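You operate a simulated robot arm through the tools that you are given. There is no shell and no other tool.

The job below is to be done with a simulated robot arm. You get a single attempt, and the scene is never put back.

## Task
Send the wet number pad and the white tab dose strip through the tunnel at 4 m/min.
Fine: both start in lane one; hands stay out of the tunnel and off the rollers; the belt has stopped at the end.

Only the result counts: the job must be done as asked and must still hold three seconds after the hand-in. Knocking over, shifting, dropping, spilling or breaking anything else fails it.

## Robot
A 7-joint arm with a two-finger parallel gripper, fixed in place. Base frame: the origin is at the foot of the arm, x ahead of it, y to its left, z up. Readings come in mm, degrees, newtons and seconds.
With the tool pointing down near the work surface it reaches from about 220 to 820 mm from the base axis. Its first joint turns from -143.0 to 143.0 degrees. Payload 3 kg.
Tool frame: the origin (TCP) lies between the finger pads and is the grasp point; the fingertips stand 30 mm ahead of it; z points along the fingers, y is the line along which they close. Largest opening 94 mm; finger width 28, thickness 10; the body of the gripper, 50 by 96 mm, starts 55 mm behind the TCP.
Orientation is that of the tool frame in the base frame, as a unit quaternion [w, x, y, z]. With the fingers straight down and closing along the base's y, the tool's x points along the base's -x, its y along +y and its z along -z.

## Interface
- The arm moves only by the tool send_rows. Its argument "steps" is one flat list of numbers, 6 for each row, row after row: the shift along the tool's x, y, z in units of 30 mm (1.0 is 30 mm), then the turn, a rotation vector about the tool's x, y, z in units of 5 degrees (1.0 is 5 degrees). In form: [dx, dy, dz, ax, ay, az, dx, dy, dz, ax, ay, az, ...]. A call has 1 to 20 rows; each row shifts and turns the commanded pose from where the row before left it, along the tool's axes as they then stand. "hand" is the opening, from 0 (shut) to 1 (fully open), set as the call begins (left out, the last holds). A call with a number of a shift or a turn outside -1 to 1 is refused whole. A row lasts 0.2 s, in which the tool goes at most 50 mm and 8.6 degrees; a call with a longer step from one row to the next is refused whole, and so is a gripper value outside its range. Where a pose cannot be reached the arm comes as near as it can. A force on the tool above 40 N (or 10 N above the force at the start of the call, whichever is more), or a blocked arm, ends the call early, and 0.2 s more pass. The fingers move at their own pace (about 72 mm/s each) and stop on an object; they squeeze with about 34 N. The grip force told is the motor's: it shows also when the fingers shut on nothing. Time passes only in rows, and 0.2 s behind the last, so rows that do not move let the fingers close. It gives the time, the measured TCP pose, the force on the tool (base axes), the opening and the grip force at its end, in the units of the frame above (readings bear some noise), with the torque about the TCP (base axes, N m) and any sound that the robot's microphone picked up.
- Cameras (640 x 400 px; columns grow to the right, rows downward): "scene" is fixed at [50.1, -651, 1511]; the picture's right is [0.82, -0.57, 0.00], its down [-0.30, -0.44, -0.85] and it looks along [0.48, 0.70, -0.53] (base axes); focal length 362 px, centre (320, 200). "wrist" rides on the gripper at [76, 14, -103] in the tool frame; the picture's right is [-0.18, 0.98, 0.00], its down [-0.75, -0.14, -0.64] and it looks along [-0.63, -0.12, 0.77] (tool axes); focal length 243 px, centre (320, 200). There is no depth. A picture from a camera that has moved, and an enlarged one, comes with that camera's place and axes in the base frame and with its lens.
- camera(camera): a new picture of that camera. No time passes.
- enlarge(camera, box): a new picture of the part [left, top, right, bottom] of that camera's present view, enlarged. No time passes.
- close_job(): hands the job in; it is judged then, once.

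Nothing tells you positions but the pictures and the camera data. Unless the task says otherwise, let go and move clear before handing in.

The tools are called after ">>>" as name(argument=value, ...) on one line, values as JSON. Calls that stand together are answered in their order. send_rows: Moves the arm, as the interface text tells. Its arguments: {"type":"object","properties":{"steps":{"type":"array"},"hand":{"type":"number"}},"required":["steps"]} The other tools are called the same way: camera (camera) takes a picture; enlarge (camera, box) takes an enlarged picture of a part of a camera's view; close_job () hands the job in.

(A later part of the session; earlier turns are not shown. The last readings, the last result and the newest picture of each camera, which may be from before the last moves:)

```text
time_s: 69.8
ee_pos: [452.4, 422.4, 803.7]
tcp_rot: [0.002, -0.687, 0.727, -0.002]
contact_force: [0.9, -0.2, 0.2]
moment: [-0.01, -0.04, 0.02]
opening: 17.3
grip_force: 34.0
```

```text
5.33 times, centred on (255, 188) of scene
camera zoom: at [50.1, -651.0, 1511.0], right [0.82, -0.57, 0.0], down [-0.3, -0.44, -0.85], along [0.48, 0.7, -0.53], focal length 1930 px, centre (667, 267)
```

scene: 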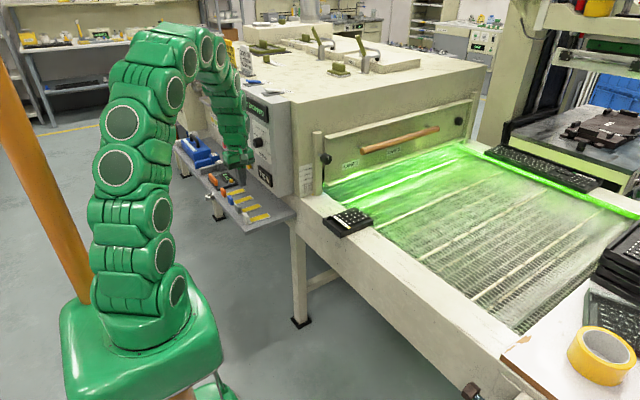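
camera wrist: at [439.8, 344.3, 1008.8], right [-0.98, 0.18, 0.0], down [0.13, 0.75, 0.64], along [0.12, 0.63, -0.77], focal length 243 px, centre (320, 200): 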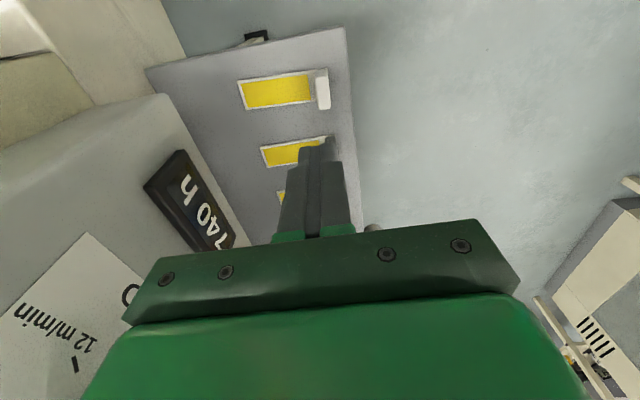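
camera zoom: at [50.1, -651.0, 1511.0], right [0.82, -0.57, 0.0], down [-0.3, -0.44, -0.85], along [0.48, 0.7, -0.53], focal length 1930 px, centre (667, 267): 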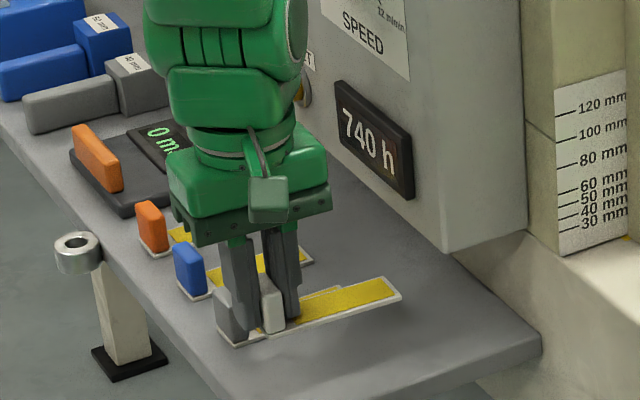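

Held well at 17.3 mm. Continuing the lift to about z = 920.

>>> send_rows(steps=[0, 0, -0.2, 0, 0, 0, 0, 0, -0.3, 0, 0, 0, 0, 0, -0.35, 0, 0, 0, 0, 0, -0.35, 0, 0, 0, 0, 0, -0.35, 0, 0, 0, 0, 0, -0.35, 0, 0, 0, 0, 0, -0.35, 0, 0, 0, 0, 0, -0.35, 0, 0, 0, 0, 0, -0.35, 0, 0, 0, 0, 0, -0.35, 0, 0, 0, 0, 0, -0.3, 0, 0, 0, 0, 0, -0.15, 0, 0, 0])

>>> camera(camera="wrist")

>>> camera(camera="scene")

```text
time_s: 72.4
ee_pos: [451.7, 421.2, 916.2]
tcp_rot: [0.002, -0.687, 0.727, -0.002]
contact_force: [-0.6, 0.5, -0.5]
moment: [0.0, -0.01, 0.0]
opening: 17.0
grip_force: 33.9
```

```text
taken
camera wrist: at [433.3, 345.0, 1018.3], right [-0.97, 0.24, 0.0], down [0.18, 0.74, 0.64], along [0.16, 0.62, -0.77], focal length 243 px, centre (320, 200)
```

wrist: 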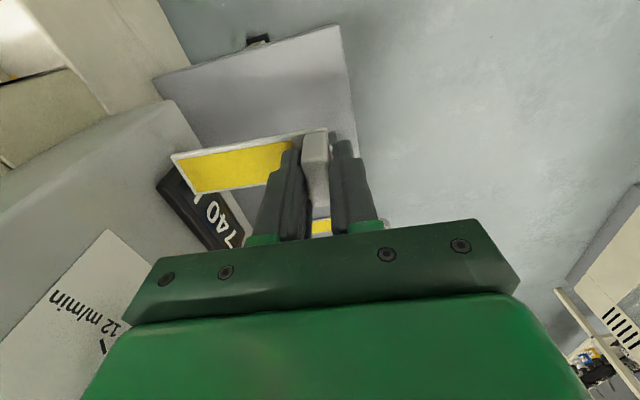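

```text
taken
```

scene: 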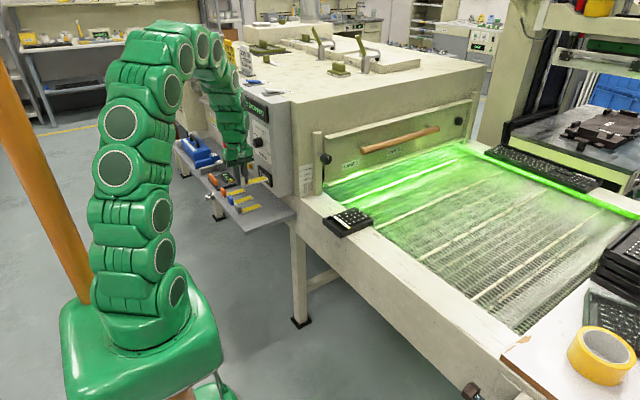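

The strip hangs securely. I'll back off 15 mm from the panel and carry it smoothly to about y = 220.

>>> send_rows(steps=[0.03, 0.25, 0, 0, 0, 0, 0.15, 0.25, 0, 0, 0, 0, 0.3, -0.017, 0, 0, 0, 0, 0.39, -0.022, 0, 0, 0, 0, 0.39, -0.022, 0, 0, 0, 0, 0.39, -0.022, 0, 0, 0, 0, 0.39, -0.022, 0, 0, 0, 0, 0.39, -0.022, 0, 0, 0, 0, 0.39, -0.022, 0, 0, 0, 0, 0.39, -0.022, 0, 0, 0, 0, 0.39, -0.022, 0, 0, 0, 0, 0.39, -0.022, 0, 0, 0, 0, 0.39, -0.022, 0, 0, 0, 0, 0.39, -0.022, 0, 0, 0, 0, 0.39, -0.022, 0, 0, 0, 0, 0.39, -0.022, 0, 0, 0, 0, 0.39, -0.022, 0, 0, 0, 0, 0.3, -0.017, 0, 0, 0, 0, 0.15, -0.008, 0, 0, 0, 0])

>>> camera(camera="scene")

```text
time_s: 76.4
ee_pos: [437.2, 229.9, 916.8]
tcp_rot: [0.001, -0.688, 0.726, -0.001]
contact_force: [0.5, 0.5, -0.3]
moment: [-0.03, 0.01, -0.02]
opening: 17.2
grip_force: 33.6
```

```text
taken
```

scene: 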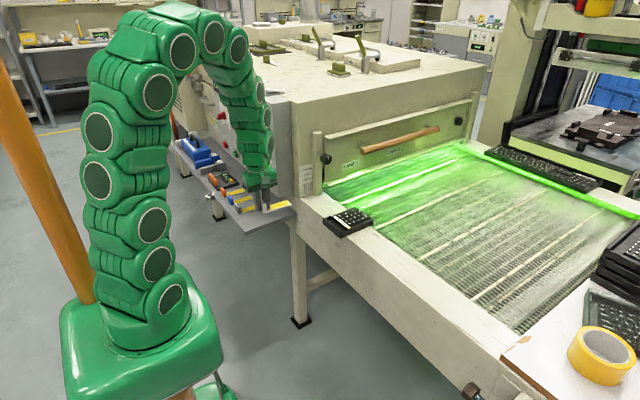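

Still held at y = 230. Now carrying diagonally toward the belt, staying above the pad height.

>>> send_rows(steps=[0.1, -0.13, -0.1, 0, 0, 0, 0.2, -0.27, -0.2, 0, 0, 0, 0.297, -0.404, -0.2, 0, 0, 0, 0.297, -0.404, -0.2, 0, 0, 0, 0.297, -0.404, 0, 0, 0, 0, 0.297, -0.404, 0, 0, 0, 0, 0.297, -0.404, 0, 0, 0, 0, 0.297, -0.404, 0, 0, 0, 0, 0.297, -0.404, 0, 0, 0, 0, 0.297, -0.404, 0, 0, 0, 0, 0.297, -0.404, 0, 0, 0, 0, 0.297, -0.404, 0, 0, 0, 0, 0.297, -0.404, 0, 0, 0, 0, 0.297, -0.404, 0, 0, 0, 0, 0.297, -0.404, 0, 0, 0, 0, 0.2, -0.27, 0, 0, 0, 0, 0.1, -0.13, 0, 0, 0, 0])

>>> camera(camera="scene")

>>> camera(camera="wrist")

```text
time_s: 80.0
ee_pos: [610.6, 86.7, 938.2]
tcp_rot: [0.002, -0.686, 0.727, -0.002]
contact_force: [1.0, -0.4, -1.0]
moment: [0.0, 0.0, -0.01]
opening: 16.9
grip_force: 34.1
```

```text
taken
```

scene: 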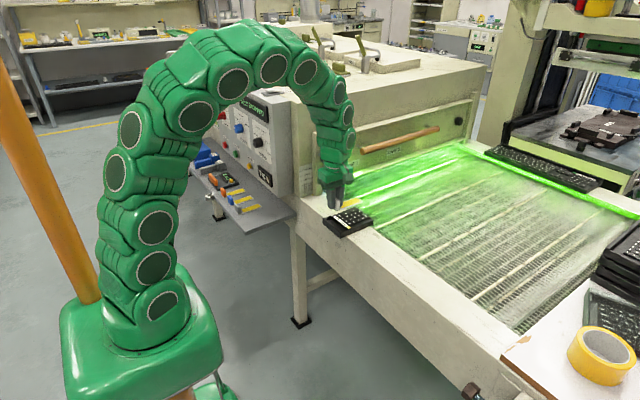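

```text
taken
camera wrist: at [591.8, 10.2, 1040.2], right [-0.97, 0.24, 0.0], down [0.18, 0.74, 0.64], along [0.16, 0.62, -0.77], focal length 243 px, centre (320, 200)
```

wrist: 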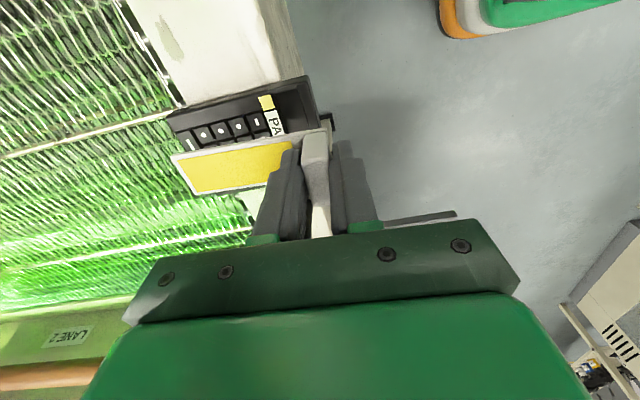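

The strip is still held, above the pad. From this view the belt edge is near x ≈ 742 and the door plane near y ≈ 309, so lane one spans roughly x 745–960. I'll carry the strip to about [768, 0].

>>> send_rows(steps=[0.1, -0.2, 0, 0, 0, 0, 0.186, -0.386, 0, 0, 0, 0, 0.186, -0.386, 0, 0, 0, 0, 0.186, -0.386, 0, 0, 0, 0, 0.186, -0.386, 0, 0, 0, 0, 0.186, -0.386, 0, 0, 0, 0, 0.186, -0.386, 0, 0, 0, 0, 0.186, -0.386, 0, 0, 0, 0, 0.186, -0.386, 0, 0, 0, 0, 0.186, -0.386, 0, 0, 0, 0, 0.186, -0.386, 0, 0, 0, 0, 0.186, -0.386, 0, 0, 0, 0, 0.186, -0.386, 0, 0, 0, 0, 0.186, -0.386, 0, 0, 0, 0, 0.1, -0.2, 0, 0, 0, 0])

>>> camera(camera="scene")

>>> camera(camera="wrist")

```text
time_s: 83.2
ee_pos: [767.7, -0.8, 940.0]
tcp_rot: [0.001, -0.687, 0.727, -0.001]
contact_force: [-0.3, -0.1, 0.4]
moment: [0.0, 0.06, 0.02]
opening: 17.2
grip_force: 33.6
```

```text
taken
```

scene: 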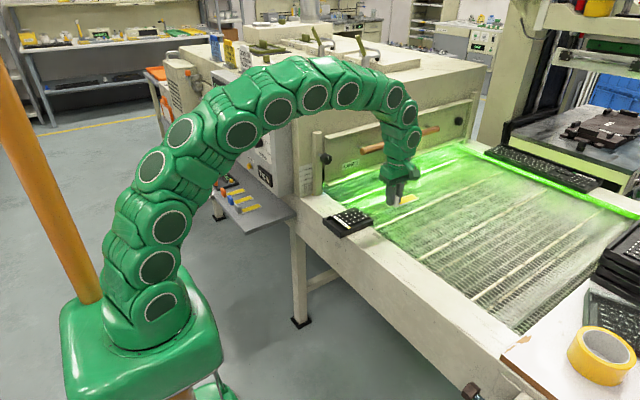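

```text
taken
camera wrist: at [750.2, -77.0, 1041.8], right [-0.97, 0.24, 0.0], down [0.18, 0.74, 0.64], along [0.16, 0.62, -0.77], focal length 243 px, centre (320, 200)
```

wrist: 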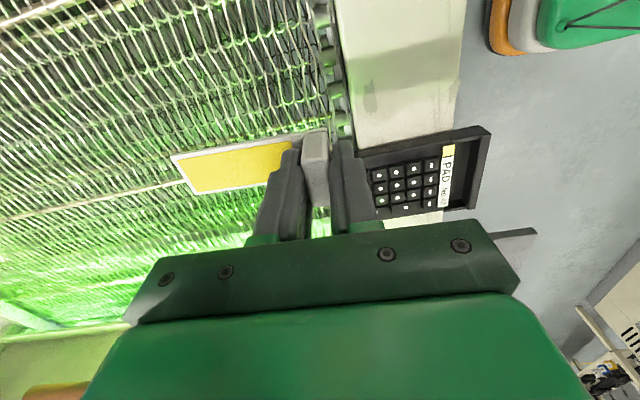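

The belt mesh starts near x ≈ 758, with an edge chain just outside. I'll move 22 mm further in so the strip lies wholly on the mesh, then lower it partway and look.

>>> send_rows(steps=[0, -0.2, 0, 0, 0, 0, 0.02, -0.33, 0.2, 0, 0, 0, 0.02, -0.2, 0.3, 0, 0, 0, 0, 0, 0.4, 0, 0, 0, 0, 0, 0.4, 0, 0, 0, 0, 0, 0.4, 0, 0, 0, 0, 0, 0.35, 0, 0, 0, 0, 0, 0.25, 0, 0, 0, 0, 0, 0.15, 0, 0, 0, 0, 0, 0, 0, 0, 0])

>>> enlarge(camera="scene", box=[360, 160, 440, 210])

>>> camera(camera="wrist")

```text
time_s: 85.4
ee_pos: [791.1, -5.2, 865.7]
tcp_rot: [0.002, -0.687, 0.727, -0.002]
contact_force: [-0.4, -0.1, 0.3]
moment: [0.01, 0.03, 0.01]
opening: 17.1
grip_force: 34.4
```

```text
8.00 times, centred on (400, 185) of scene
camera zoom: at [50.1, -651.0, 1511.0], right [0.82, -0.57, 0.0], down [-0.3, -0.44, -0.85], along [0.48, 0.7, -0.53], focal length 2896 px, centre (-320, 320)
```

zoom: 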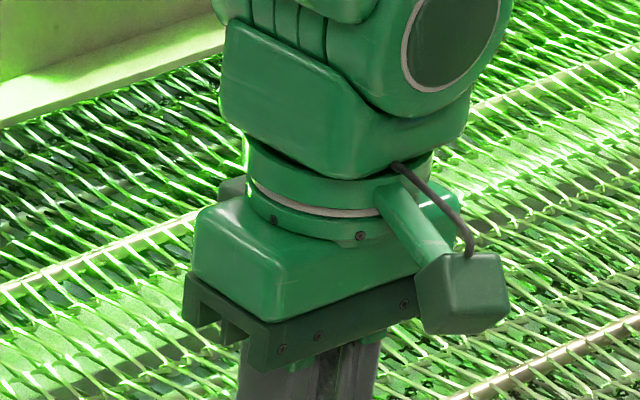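

```text
taken
camera wrist: at [772.6, -80.9, 967.7], right [-0.97, 0.24, -0.01], down [0.18, 0.74, 0.64], along [0.16, 0.62, -0.77], focal length 243 px, centre (320, 200)
```

wrist: 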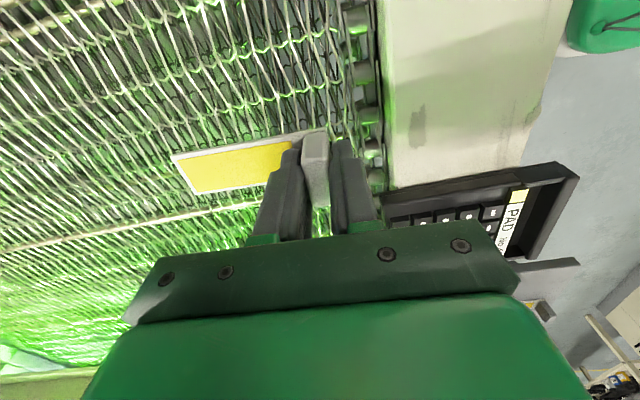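

>>> enlarge(camera="scene", box=[370, 190, 434, 230])

>>> enlarge(camera="wrist", box=[160, 80, 400, 230])

```text
10.00 times, centred on (402, 210) of scene
camera zoom: at [50.1, -651.0, 1511.0], right [0.82, -0.57, 0.0], down [-0.3, -0.44, -0.85], along [0.48, 0.7, -0.53], focal length 3620 px, centre (-500, 100)
```

zoom: 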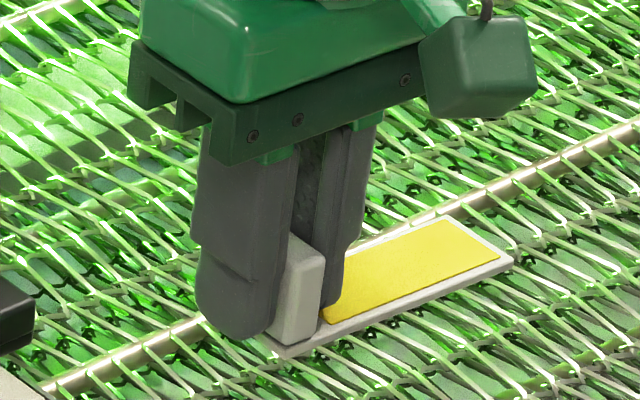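

```text
2.67 times, centred on (280, 155) of wrist
camera zoom: at [772.6, -80.9, 967.7], right [-0.97, 0.24, -0.01], down [0.18, 0.74, 0.64], along [0.16, 0.62, -0.77], focal length 647 px, centre (427, 320)
```

zoom: 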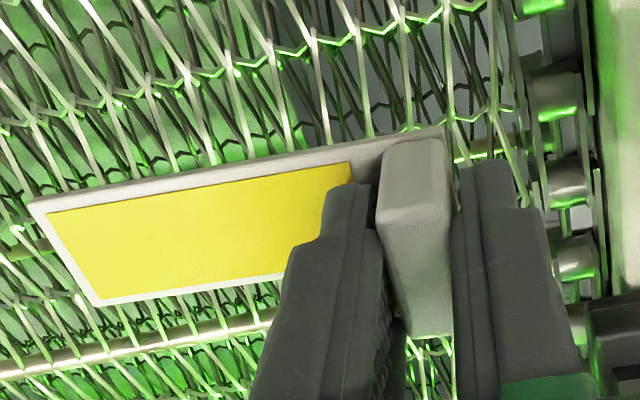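

The strip hovers over plain mesh, clear of the cross rods. I'll lower it in small steps and watch for contact force.

>>> send_rows(steps=[0, 0, 0.15, 0, 0, 0, 0, 0, 0.2, 0, 0, 0, 0, 0, 0.15, 0, 0, 0, 0, 0, 0, 0, 0, 0])

>>> enlarge(camera="scene", box=[370, 190, 434, 230])

```text
time_s: 86.4
ee_pos: [791.5, -3.6, 850.1]
tcp_rot: [0.003, -0.687, 0.727, -0.001]
contact_force: [1.0, -0.4, -0.5]
moment: [-0.01, 0.01, 0.0]
opening: 17.1
grip_force: 33.7
```

```text
10.00 times, centred on (402, 210) of scene
camera zoom: at [50.1, -651.0, 1511.0], right [0.82, -0.57, 0.0], down [-0.3, -0.44, -0.85], along [0.48, 0.7, -0.53], focal length 3620 px, centre (-500, 100)
```

zoom: 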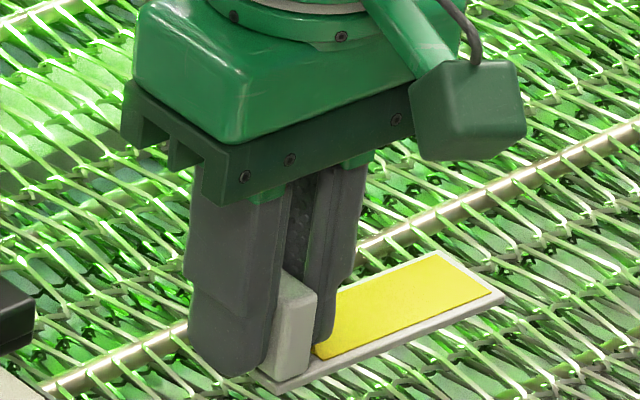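

>>> send_rows(steps=[0, 0, 0.1, 0, 0, 0, 0, 0, 0.1, 0, 0, 0])

>>> send_rows(steps=[0, 0, 0.08, 0, 0, 0])

>>> enlarge(camera="scene", box=[370, 190, 434, 230])

```text
time_s: 87.0
ee_pos: [789.7, -3.5, 844.8]
tcp_rot: [0.002, -0.688, 0.726, -0.002]
contact_force: [0.2, 0.3, -0.8]
moment: [0.01, -0.01, 0.0]
opening: 17.1
grip_force: 33.6
```

```text
time_s: 87.4
ee_pos: [790.6, -4.0, 842.3]
tcp_rot: [0.002, -0.687, 0.727, -0.002]
contact_force: [0.0, -0.3, 0.0]
moment: [-0.03, 0.01, 0.01]
opening: 17.1
grip_force: 33.9
```

```text
10.00 times, centred on (402, 210) of scene
camera zoom: at [50.1, -651.0, 1511.0], right [0.82, -0.57, 0.0], down [-0.3, -0.44, -0.85], along [0.48, 0.7, -0.53], focal length 3620 px, centre (-500, 100)
```

zoom: 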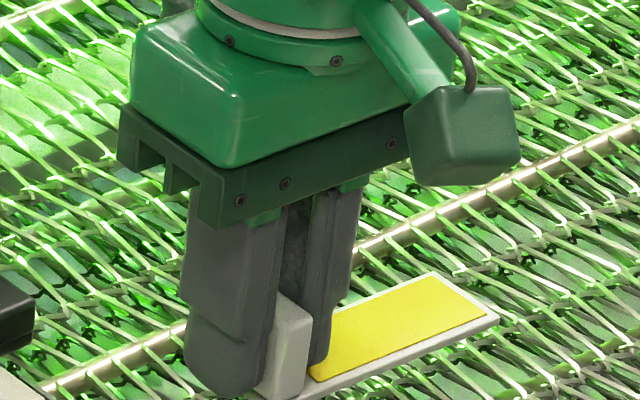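

>>> send_rows(steps=[0, 0, 0.08, 0, 0, 0])

>>> send_rows(steps=[0, 0, 0.08, 0, 0, 0])

>>> send_rows(steps=[0, 0, 0.08, 0, 0, 0])

>>> enlarge(camera="wrist", box=[160, 80, 400, 230])

>>> enlarge(camera="scene", box=[370, 200, 434, 240])

```text
time_s: 87.8
ee_pos: [792.3, -4.0, 840.7]
tcp_rot: [0.002, -0.687, 0.726, -0.002]
contact_force: [-0.7, -0.4, 0.2]
moment: [-0.03, 0.05, -0.02]
opening: 16.9
grip_force: 33.5
```

```text
time_s: 88.2
ee_pos: [790.3, -3.2, 837.6]
tcp_rot: [0.001, -0.687, 0.727, -0.001]
contact_force: [0.1, 0.8, 0.0]
moment: [-0.02, 0.0, 0.0]
opening: 17.1
grip_force: 33.6
```

```text
time_s: 88.6
ee_pos: [791.9, -2.3, 835.3]
tcp_rot: [0.003, -0.687, 0.727, -0.003]
contact_force: [0.3, 0.8, -0.4]
moment: [0.0, 0.01, 0.01]
opening: 17.2
grip_force: 34.1
```

```text
2.67 times, centred on (280, 155) of wrist
camera zoom: at [772.8, -79.5, 936.6], right [-0.97, 0.24, 0.0], down [0.18, 0.74, 0.64], along [0.16, 0.62, -0.77], focal length 647 px, centre (427, 320)
```

zoom: 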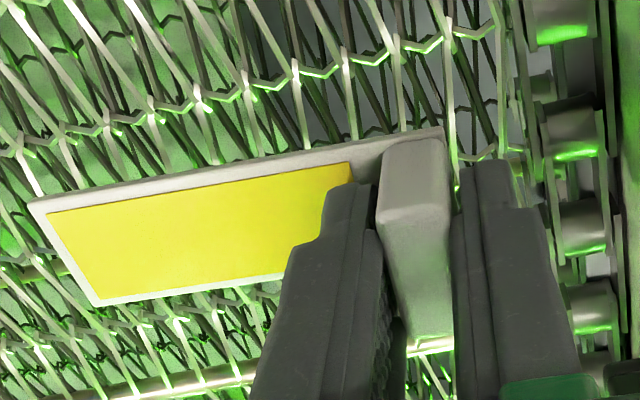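

```text
10.00 times, centred on (402, 220) of scene
camera zoom: at [50.1, -651.0, 1511.0], right [0.82, -0.57, 0.0], down [-0.3, -0.44, -0.85], along [0.48, 0.7, -0.53], focal length 3620 px, centre (-500, 0)
```

zoom: 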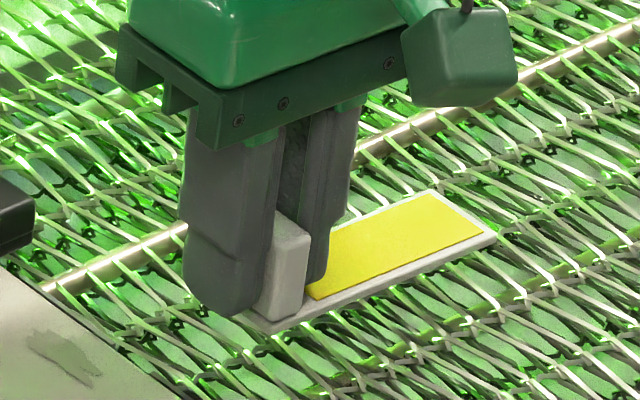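

Still no contact at TCP z ≈ 835. Continuing in small steps.

>>> send_rows(steps=[0, 0, 0.08, 0, 0, 0])

>>> send_rows(steps=[0, 0, 0.08, 0, 0, 0])

>>> send_rows(steps=[0, 0, 0.08, 0, 0, 0])

>>> enlarge(camera="scene", box=[370, 200, 434, 240])

```text
time_s: 89.0
ee_pos: [790.7, -3.8, 832.7]
tcp_rot: [0.001, -0.687, 0.726, -0.002]
contact_force: [0.3, -0.2, 0.1]
moment: [0.02, 0.02, -0.01]
opening: 17.3
grip_force: 34.5
```

```text
time_s: 89.4
ee_pos: [790.5, -4.1, 829.6]
tcp_rot: [0.002, -0.687, 0.726, -0.002]
contact_force: [0.4, 0.5, -0.4]
moment: [-0.02, 0.02, 0.0]
opening: 17.0
grip_force: 34.3
```

```text
time_s: 89.8
ee_pos: [790.5, -3.4, 826.9]
tcp_rot: [0.002, -0.687, 0.727, -0.002]
contact_force: [0.2, -0.3, -0.4]
moment: [0.01, 0.03, 0.02]
opening: 17.2
grip_force: 33.4
```

```text
10.00 times, centred on (402, 220) of scene
camera zoom: at [50.1, -651.0, 1511.0], right [0.82, -0.57, 0.0], down [-0.3, -0.44, -0.85], along [0.48, 0.7, -0.53], focal length 3620 px, centre (-500, 0)
```

zoom: 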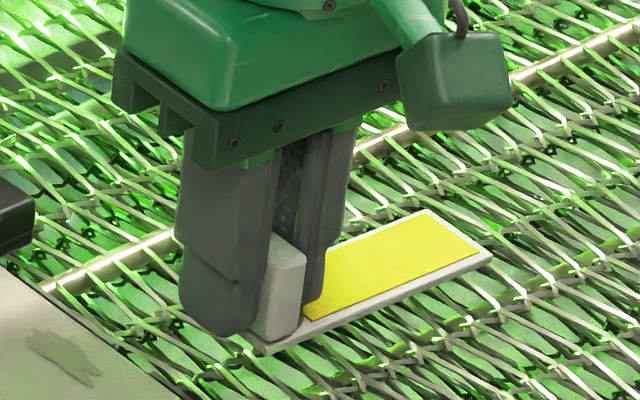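

>>> send_rows(steps=[0, 0, 0.08, 0, 0, 0])

>>> send_rows(steps=[0, 0, 0.08, 0, 0, 0])

>>> send_rows(steps=[0, 0, 0.08, 0, 0, 0])

>>> enlarge(camera="scene", box=[370, 200, 434, 240])

>>> enlarge(camera="wrist", box=[160, 80, 400, 230])

```text
time_s: 90.2
ee_pos: [789.6, -3.2, 826.0]
tcp_rot: [0.002, -0.687, 0.726, -0.002]
contact_force: [-0.2, 0.2, -0.1]
moment: [0.01, -0.01, 0.0]
opening: 17.0
grip_force: 34.0
```

```text
time_s: 90.6
ee_pos: [790.4, -2.5, 823.0]
tcp_rot: [0.001, -0.687, 0.726, -0.002]
contact_force: [-0.4, 0.3, -0.1]
moment: [0.02, -0.01, -0.03]
opening: 17.2
grip_force: 33.5
```

```text
time_s: 91.0
ee_pos: [791.5, -3.6, 820.1]
tcp_rot: [0.002, -0.687, 0.727, -0.001]
contact_force: [-0.5, 0.4, -0.3]
moment: [0.02, 0.02, -0.01]
opening: 16.9
grip_force: 33.7
```

```text
10.00 times, centred on (402, 220) of scene
camera zoom: at [50.1, -651.0, 1511.0], right [0.82, -0.57, 0.0], down [-0.3, -0.44, -0.85], along [0.48, 0.7, -0.53], focal length 3620 px, centre (-500, 0)
```

zoom: 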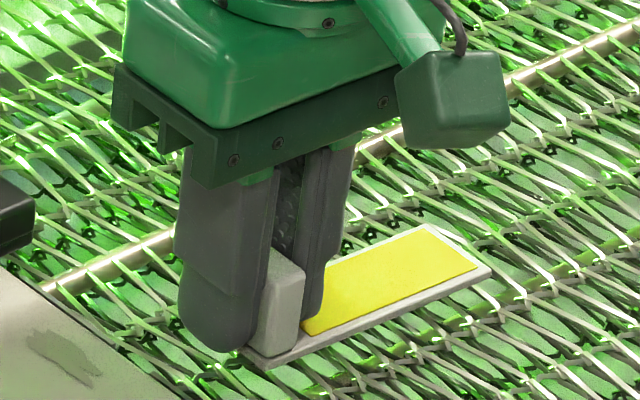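

```text
2.67 times, centred on (280, 155) of wrist
camera zoom: at [771.8, -80.3, 922.9], right [-0.97, 0.24, 0.0], down [0.18, 0.74, 0.64], along [0.16, 0.62, -0.77], focal length 647 px, centre (427, 320)
```

zoom: 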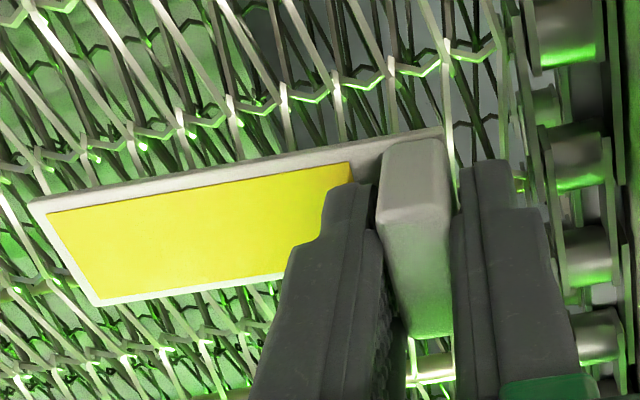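

Comparing chain-roller spacing between views puts the belt near z ≈ 775–785, so contact is close. Continuing.

>>> send_rows(steps=[0, 0, 0.08, 0, 0, 0])

>>> send_rows(steps=[0, 0, 0.08, 0, 0, 0])

>>> send_rows(steps=[0, 0, 0.08, 0, 0, 0])

>>> enlarge(camera="scene", box=[370, 200, 434, 240])

```text
time_s: 91.4
ee_pos: [791.1, -3.3, 819.0]
tcp_rot: [0.002, -0.688, 0.726, -0.002]
contact_force: [0.1, -0.2, -1.3]
moment: [-0.02, 0.04, 0.02]
opening: 17.2
grip_force: 34.2
```

```text
time_s: 91.8
ee_pos: [790.2, -3.5, 816.2]
tcp_rot: [0.002, -0.687, 0.727, -0.001]
contact_force: [0.4, -0.2, -0.1]
moment: [-0.05, -0.01, -0.02]
opening: 17.1
grip_force: 33.8
```

```text
time_s: 92.2
ee_pos: [790.6, -3.2, 813.6]
tcp_rot: [0.002, -0.687, 0.727, -0.002]
contact_force: [-1.5, -0.6, 0.1]
moment: [-0.03, 0.0, 0.0]
opening: 17.1
grip_force: 34.2
```

```text
10.00 times, centred on (402, 220) of scene
camera zoom: at [50.1, -651.0, 1511.0], right [0.82, -0.57, 0.0], down [-0.3, -0.44, -0.85], along [0.48, 0.7, -0.53], focal length 3620 px, centre (-500, 0)
```

zoom: 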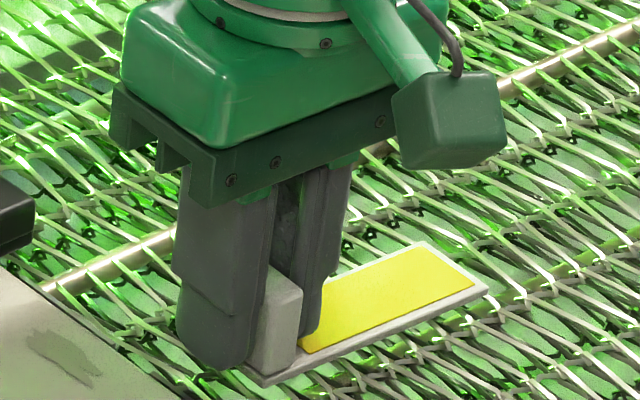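

>>> send_rows(steps=[0, 0, 0.06, 0, 0, 0])

>>> send_rows(steps=[0, 0, 0.06, 0, 0, 0])

>>> send_rows(steps=[0, 0, 0.06, 0, 0, 0])

>>> send_rows(steps=[0, 0, 0.06, 0, 0, 0])

>>> enlarge(camera="wrist", box=[160, 80, 400, 230])

```text
time_s: 92.6
ee_pos: [791.7, -4.3, 811.9]
tcp_rot: [0.001, -0.687, 0.727, -0.002]
contact_force: [-0.6, 0.4, -0.5]
moment: [0.01, -0.01, -0.01]
opening: 16.7
grip_force: 33.4
```

```text
time_s: 93.0
ee_pos: [790.9, -5.2, 810.2]
tcp_rot: [0.003, -0.687, 0.727, -0.002]
contact_force: [0.4, 0.0, 0.4]
moment: [0.03, 0.0, 0.0]
opening: 17.2
grip_force: 34.2
```

```text
time_s: 93.4
ee_pos: [791.5, -3.5, 809.3]
tcp_rot: [0.003, -0.687, 0.726, -0.002]
contact_force: [-5.7, -0.1, 19.2]
moment: [-0.03, 0.01, 0.01]
opening: 17.2
grip_force: 33.6
```

```text
time_s: 93.8
ee_pos: [791.6, -3.9, 808.8]
tcp_rot: [0.002, -0.687, 0.727, -0.003]
contact_force: [-6.5, -1.6, 39.6]
moment: [-0.09, -0.23, -0.02]
opening: 17.1
grip_force: 34.0
```

```text
2.67 times, centred on (280, 155) of wrist
camera zoom: at [772.9, -80.0, 909.8], right [-0.97, 0.24, -0.01], down [0.18, 0.74, 0.64], along [0.16, 0.62, -0.77], focal length 647 px, centre (427, 320)
```

zoom: 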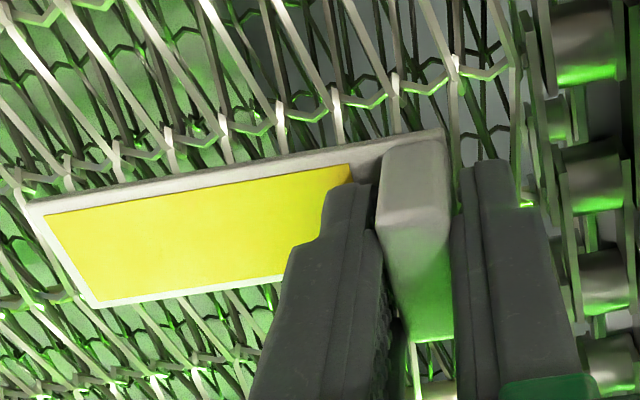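

Contact reached at TCP z ≈ 809, so the belt is at about z = 774. I'll ease up 1.2 mm, release, and rise clear.

>>> send_rows(steps=[0, 0, -0.05, 0, 0, 0, 0, 0, 0, 0, 0, 0])

>>> send_rows(steps=[0, 0, 0, 0, 0, 0, 0, 0, 0, 0, 0, 0, 0, 0, 0, 0, 0, 0], hand=0.36)

>>> enlarge(camera="wrist", box=[160, 80, 400, 230])

>>> enlarge(camera="scene", box=[370, 200, 434, 240])

```text
time_s: 94.4
ee_pos: [791.3, -4.3, 809.3]
tcp_rot: [0.002, -0.687, 0.727, -0.002]
contact_force: [5.9, 0.3, 25.4]
moment: [0.05, -0.32, -0.03]
opening: 17.2
grip_force: 33.4
```

```text
time_s: 94.7
ee_pos: [790.3, -3.8, 808.7]
tcp_rot: [-0.001, -0.687, 0.726, -0.001]
contact_force: [-6.6, 1.3, 17.4]
moment: [-0.01, -0.15, -0.02]
opening: 30.4
grip_force: 0.0
stopped in row 1: the force on the tool passed its limit at 44 N (the readings are from after the stop); the commanded pose is now the measured one
```

```text
2.67 times, centred on (280, 155) of wrist
camera zoom: at [772.0, -80.0, 909.9], right [-0.97, 0.24, 0.0], down [0.18, 0.74, 0.64], along [0.15, 0.62, -0.77], focal length 647 px, centre (427, 320)
```

zoom: 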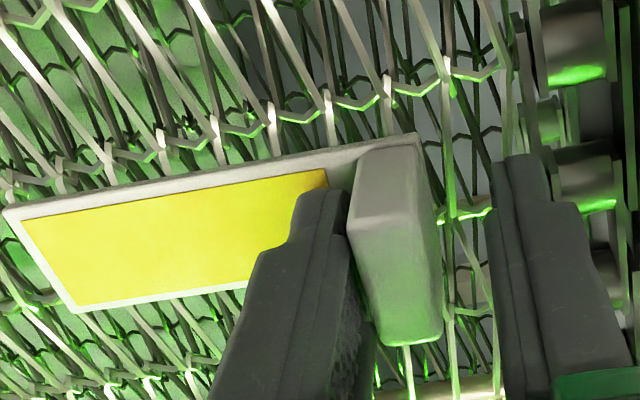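

```text
10.00 times, centred on (402, 220) of scene
camera zoom: at [50.1, -651.0, 1511.0], right [0.82, -0.57, 0.0], down [-0.3, -0.44, -0.85], along [0.48, 0.7, -0.53], focal length 3620 px, centre (-500, 0)
```

zoom: 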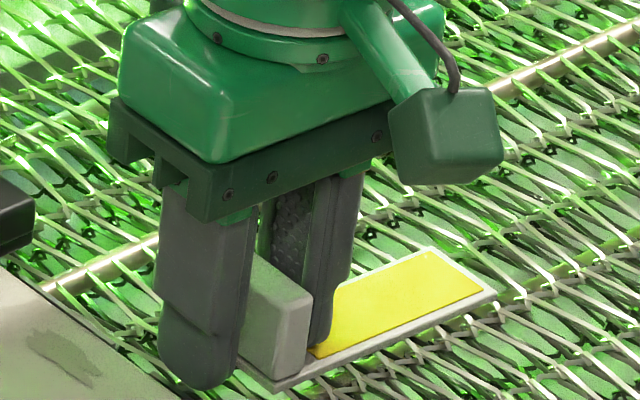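

The strip is released and lying on the mesh. I'll rise straight up slowly.

>>> send_rows(steps=[0, 0, -0.1, 0, 0, 0, 0, 0, -0.1, 0, 0, 0, 0, 0, -0.1, 0, 0, 0], hand=0.4)

>>> enlarge(camera="wrist", box=[160, 80, 400, 230])

```text
time_s: 95.5
ee_pos: [790.0, -3.6, 816.1]
tcp_rot: [-0.001, -0.687, 0.727, 0.0]
contact_force: [0.1, -0.3, -0.3]
moment: [0.01, -0.01, 0.02]
opening: 37.6
grip_force: 0.0
```

```text
2.67 times, centred on (280, 155) of wrist
camera zoom: at [771.9, -79.6, 917.8], right [-0.97, 0.24, 0.0], down [0.18, 0.74, 0.64], along [0.15, 0.62, -0.77], focal length 647 px, centre (427, 320)
```

zoom: 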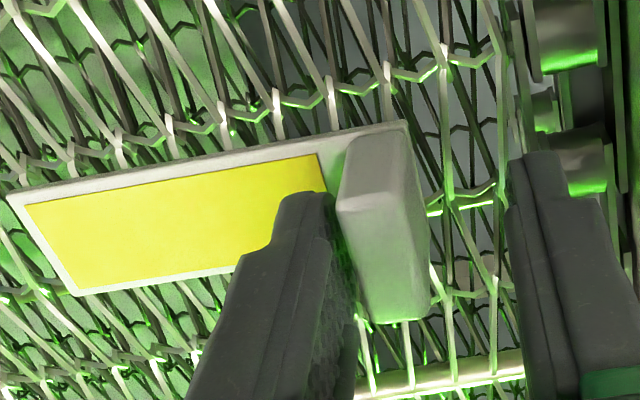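

The strip lies flat in lane one. Now I'll rise and move back over the rail to look at the number pad.

>>> send_rows(steps=[0, 0, -0.5, 0, 0, 0, 0, 0, -0.9, 0, 0, 0, 0, 0, -0.9, 0, 0, 0, 0, 0, -0.9, 0, 0, 0, 0, 0, -0.6, 0, 0, -0.7, -0.31, 0.85, 0, 0, 0, 0, -0.31, 0.85, 0, 0, 0, 0, -0.31, 0.85, 0, 0, 0, 0, -0.31, 0.85, 0, 0, 0, 0, -0.31, 0.85, 0, 0, 0, 0, -0.31, 0.85, 0, 0, 0, 0, 0, 0, 0, 0, 0, 0], hand=0.5)

>>> camera(camera="wrist")

>>> enlarge(camera="scene", box=[310, 180, 450, 260])

```text
time_s: 98.1
ee_pos: [639.8, 54.2, 930.5]
tcp_rot: [0.0, 0.709, -0.705, 0.0]
contact_force: [-0.3, -0.5, 0.2]
moment: [0.0, 0.02, -0.02]
opening: 46.9
grip_force: 0.0
```

```text
taken
camera wrist: at [625.9, -24.6, 1031.7], right [-0.98, 0.18, 0.0], down [0.14, 0.75, 0.64], along [0.12, 0.63, -0.77], focal length 243 px, centre (320, 200)
```

wrist: 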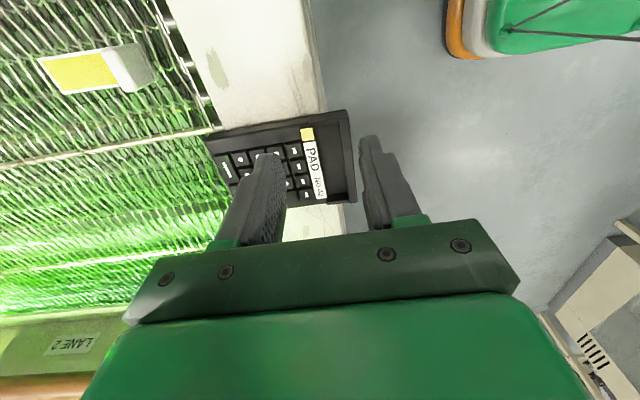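

```text
4.57 times, centred on (380, 220) of scene
camera zoom: at [50.1, -651.0, 1511.0], right [0.82, -0.57, 0.0], down [-0.3, -0.44, -0.85], along [0.48, 0.7, -0.53], focal length 1655 px, centre (46, 109)
```

zoom: 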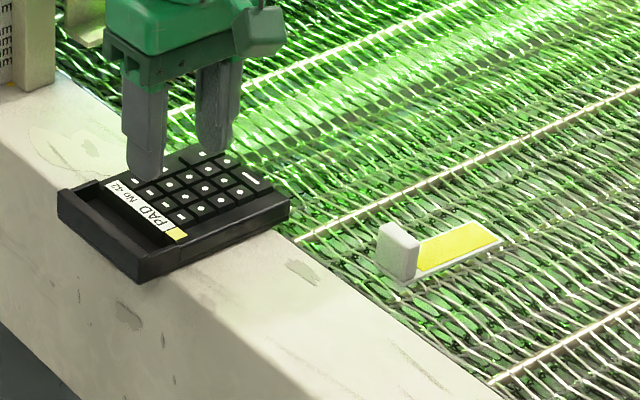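

The pad sits on the rail with its trough and rim facing me (−x), slightly overhanging the rail's outer edge. I'll zoom in to measure the rim.

>>> enlarge(camera="wrist", box=[200, 90, 400, 215])

>>> enlarge(camera="scene", box=[318, 200, 382, 245])

```text
3.20 times, centred on (300, 152) of wrist
camera zoom: at [625.9, -24.6, 1031.7], right [-0.98, 0.18, 0.0], down [0.14, 0.75, 0.64], along [0.12, 0.63, -0.77], focal length 776 px, centre (384, 352)
```

zoom: 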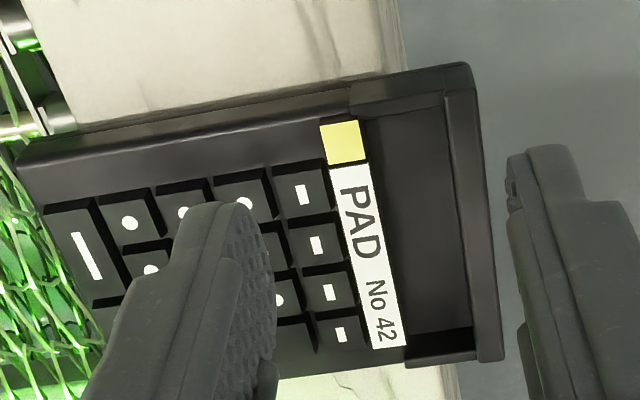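

```text
8.89 times, centred on (350, 222) of scene
camera zoom: at [50.1, -651.0, 1511.0], right [0.82, -0.57, 0.0], down [-0.3, -0.44, -0.85], along [0.48, 0.7, -0.53], focal length 3218 px, centre (53, 0)
```

zoom: 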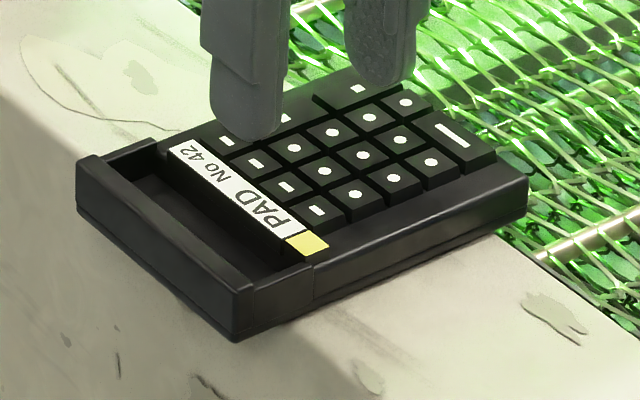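

The pad spans about x 618–746, y 52–155, and its rim is about 8 mm thick beside a 20 mm trough. That rim is the dry place to grip, so I'll hover over its middle with the fingers opened to about 18 mm.

>>> send_rows(steps=[-0.81, 0.3, 0.67, 0, 0, 0, -0.81, 0.3, 0.67, 0, 0, 0, 0, 0, 0, 0, 0, 0], hand=0.2)

>>> enlarge(camera="wrist", box=[220, 80, 420, 205])

>>> enlarge(camera="scene", box=[318, 190, 382, 245])

```text
time_s: 98.9
ee_pos: [619.7, 100.3, 889.6]
tcp_rot: [0.0, 0.709, -0.705, 0.0]
contact_force: [-0.4, 0.2, -0.3]
moment: [-0.01, 0.0, 0.02]
opening: 19.0
grip_force: 0.1
```

```text
3.20 times, centred on (320, 142) of wrist
camera zoom: at [606.4, 22.9, 991.5], right [-0.98, 0.18, 0.0], down [0.14, 0.75, 0.64], along [0.12, 0.63, -0.77], focal length 776 px, centre (320, 384)
```

zoom: 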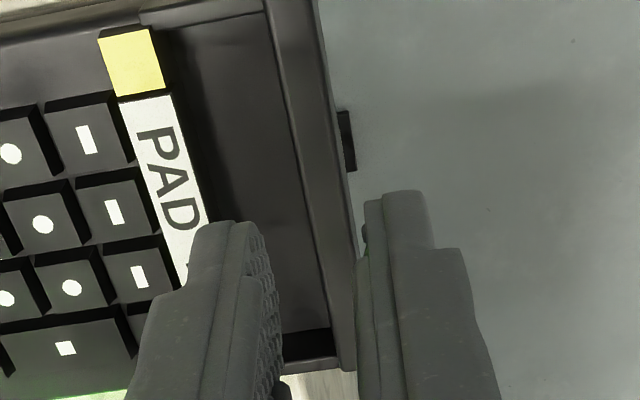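

```text
7.27 times, centred on (350, 218) of scene
camera zoom: at [50.1, -651.0, 1511.0], right [0.82, -0.57, 0.0], down [-0.3, -0.44, -0.85], along [0.48, 0.7, -0.53], focal length 2632 px, centre (102, 73)
```

zoom: 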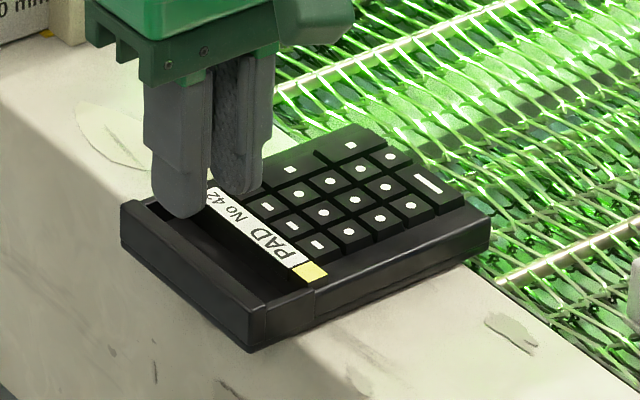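

The rim centre is about x = 622.5 at y ≈ 103, with the trough about 24 mm wide. I'll descend to just above the rim and check alignment.

>>> send_rows(steps=[-0.1, -0.08, 0.4, 0, 0, 0, 0, 0, 0.4, 0, 0, 0, 0, 0, 0.3, 0, 0, 0, 0, 0, 0, 0, 0, 0])

>>> enlarge(camera="wrist", box=[220, 80, 420, 205])

>>> enlarge(camera="scene", box=[318, 190, 382, 245])

```text
time_s: 99.9
ee_pos: [622.0, 101.9, 856.1]
tcp_rot: [0.0, 0.709, -0.705, 0.0]
contact_force: [-0.2, -0.6, 0.5]
moment: [0.03, -0.01, 0.04]
opening: 18.6
grip_force: 0.0
```

```text
3.20 times, centred on (320, 142) of wrist
camera zoom: at [607.8, 24.7, 958.7], right [-0.98, 0.18, 0.0], down [0.14, 0.75, 0.64], along [0.12, 0.63, -0.77], focal length 776 px, centre (320, 384)
```

zoom: 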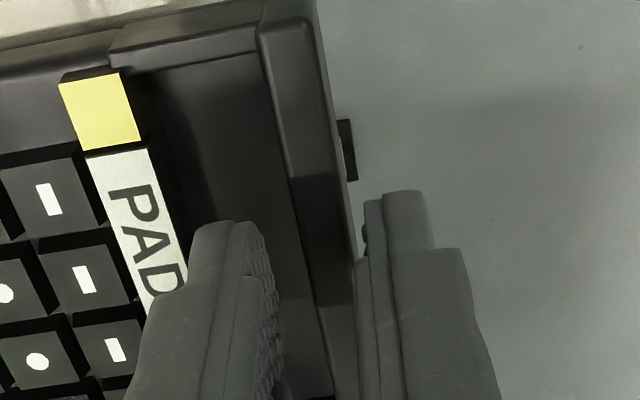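

```text
7.27 times, centred on (350, 218) of scene
camera zoom: at [50.1, -651.0, 1511.0], right [0.82, -0.57, 0.0], down [-0.3, -0.44, -0.85], along [0.48, 0.7, -0.53], focal length 2632 px, centre (102, 73)
```

zoom: 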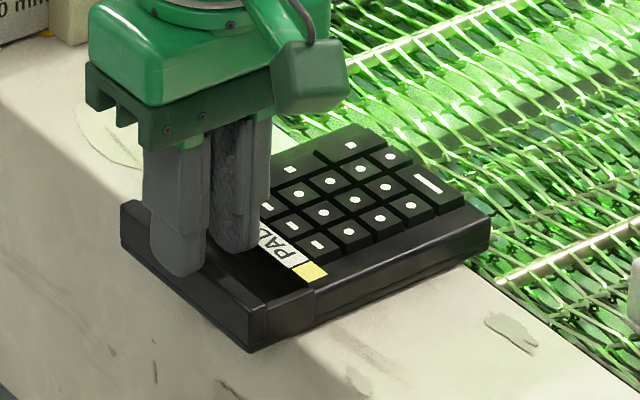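

The fingers straddle the rim, with the outer one a bit close; I'll shift 1.5 mm outward and descend in small steps.

>>> send_rows(steps=[0, 0.05, 0, 0, 0, 0, 0, 0, 0.17, 0, 0, 0, 0, 0, 0.17, 0, 0, 0])

>>> enlarge(camera="wrist", box=[220, 80, 420, 205])

>>> enlarge(camera="scene", box=[318, 200, 382, 245])

```text
time_s: 100.7
ee_pos: [619.8, 102.9, 846.4]
tcp_rot: [-0.001, 0.709, -0.705, 0.0]
contact_force: [-0.3, 0.2, -0.4]
moment: [0.01, 0.02, -0.01]
opening: 18.8
grip_force: 0.1
```

```text
3.20 times, centred on (320, 142) of wrist
camera zoom: at [606.5, 25.2, 948.0], right [-0.98, 0.18, 0.0], down [0.14, 0.75, 0.64], along [0.11, 0.63, -0.77], focal length 776 px, centre (320, 384)
```

zoom: 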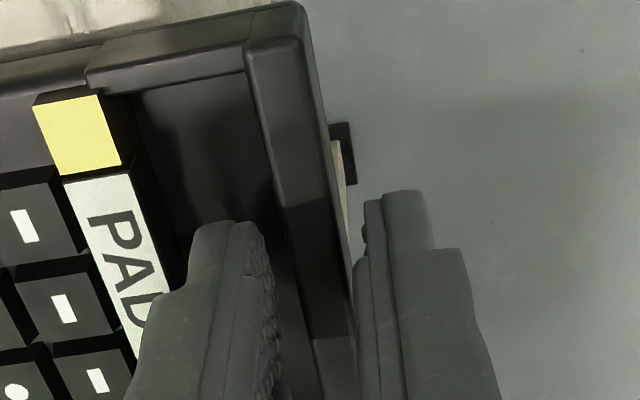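

```text
8.89 times, centred on (350, 222) of scene
camera zoom: at [50.1, -651.0, 1511.0], right [0.82, -0.57, 0.0], down [-0.3, -0.44, -0.85], along [0.48, 0.7, -0.53], focal length 3218 px, centre (53, 0)
```

zoom: 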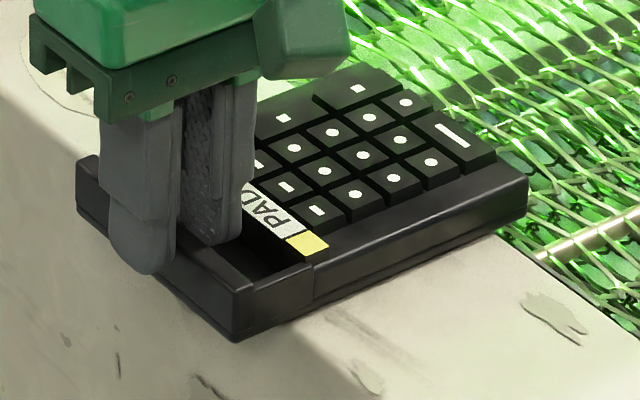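

>>> send_rows(steps=[0, 0, 0.12, 0, 0, 0, 0, 0, 0.1, 0, 0, 0])

>>> enlarge(camera="scene", box=[318, 200, 382, 245])

>>> enlarge(camera="wrist", box=[220, 80, 420, 205])

```text
time_s: 101.3
ee_pos: [620.2, 102.5, 839.0]
tcp_rot: [-0.001, 0.709, -0.705, 0.001]
contact_force: [0.3, -1.0, 0.2]
moment: [0.03, -0.01, -0.01]
opening: 18.6
grip_force: 0.0
```

```text
8.89 times, centred on (350, 222) of scene
camera zoom: at [50.1, -651.0, 1511.0], right [0.82, -0.57, 0.0], down [-0.3, -0.44, -0.85], along [0.48, 0.7, -0.53], focal length 3218 px, centre (53, 0)
```

zoom: 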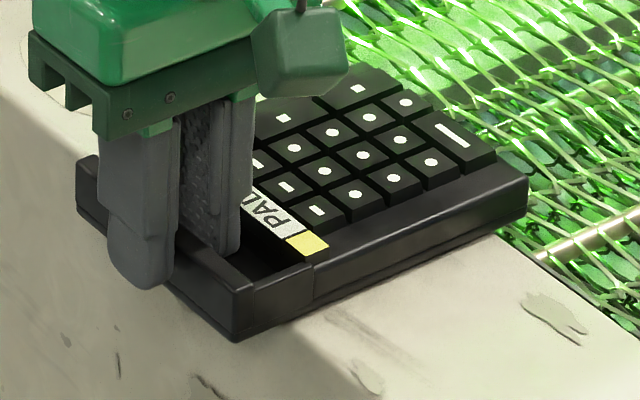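

```text
3.20 times, centred on (320, 142) of wrist
camera zoom: at [606.2, 25.4, 941.1], right [-0.98, 0.18, 0.0], down [0.14, 0.75, 0.64], along [0.12, 0.63, -0.77], focal length 776 px, centre (320, 384)
```

zoom: 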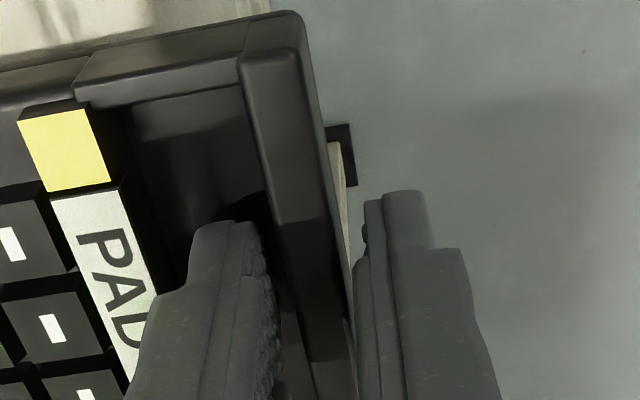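

>>> send_rows(steps=[0, 0, 0.08, 0, 0, 0])

>>> send_rows(steps=[0, 0, 0.08, 0, 0, 0])

>>> enlarge(camera="scene", box=[318, 200, 382, 245])

```text
time_s: 101.7
ee_pos: [620.1, 102.5, 838.5]
tcp_rot: [0.0, 0.709, -0.705, 0.001]
contact_force: [-1.7, -1.1, 12.6]
moment: [-0.04, -0.11, -0.02]
opening: 17.8
grip_force: 0.0
```

```text
time_s: 102.2
ee_pos: [621.1, 101.7, 837.1]
tcp_rot: [-0.002, 0.71, -0.705, 0.002]
contact_force: [-6.8, -0.7, 23.2]
moment: [-0.04, -0.19, -0.03]
opening: 15.6
grip_force: 0.2
stopped in row 1: the force on the tool passed its limit at 43 N (the readings are from after the stop); the commanded pose is now the measured one
```

```text
8.89 times, centred on (350, 222) of scene
camera zoom: at [50.1, -651.0, 1511.0], right [0.82, -0.57, 0.0], down [-0.3, -0.44, -0.85], along [0.48, 0.7, -0.53], focal length 3218 px, centre (53, 0)
```

zoom: 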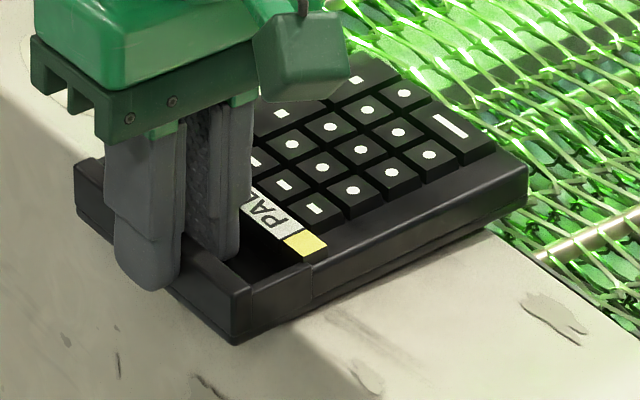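

I touched the trough floor at TCP z ≈ 838. I'll raise 2.5 mm at once, then close on the rim.

>>> send_rows(steps=[0, 0, -0.1, 0, 0, 0, 0, 0, 0, 0, 0, 0])

>>> enlarge(camera="scene", box=[318, 200, 382, 245])

>>> enlarge(camera="wrist", box=[220, 80, 420, 205])

```text
time_s: 102.8
ee_pos: [620.2, 102.7, 838.5]
tcp_rot: [-0.002, 0.709, -0.705, 0.001]
contact_force: [1.1, -0.3, 0.2]
moment: [-0.01, 0.01, 0.01]
opening: 18.9
grip_force: 0.0
```

```text
8.89 times, centred on (350, 222) of scene
camera zoom: at [50.1, -651.0, 1511.0], right [0.82, -0.57, 0.0], down [-0.3, -0.44, -0.85], along [0.48, 0.7, -0.53], focal length 3218 px, centre (53, 0)
```

zoom: 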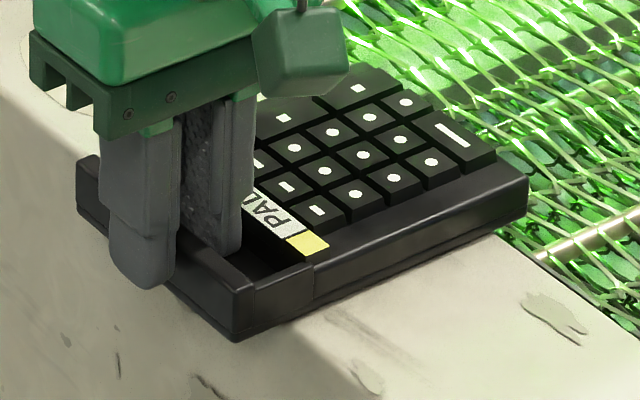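

```text
3.20 times, centred on (320, 142) of wrist
camera zoom: at [606.4, 25.3, 941.1], right [-0.98, 0.18, 0.0], down [0.13, 0.75, 0.64], along [0.12, 0.63, -0.77], focal length 776 px, centre (320, 384)
```

zoom: 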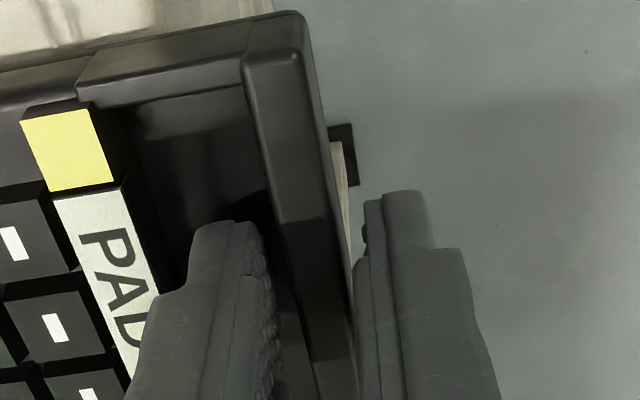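

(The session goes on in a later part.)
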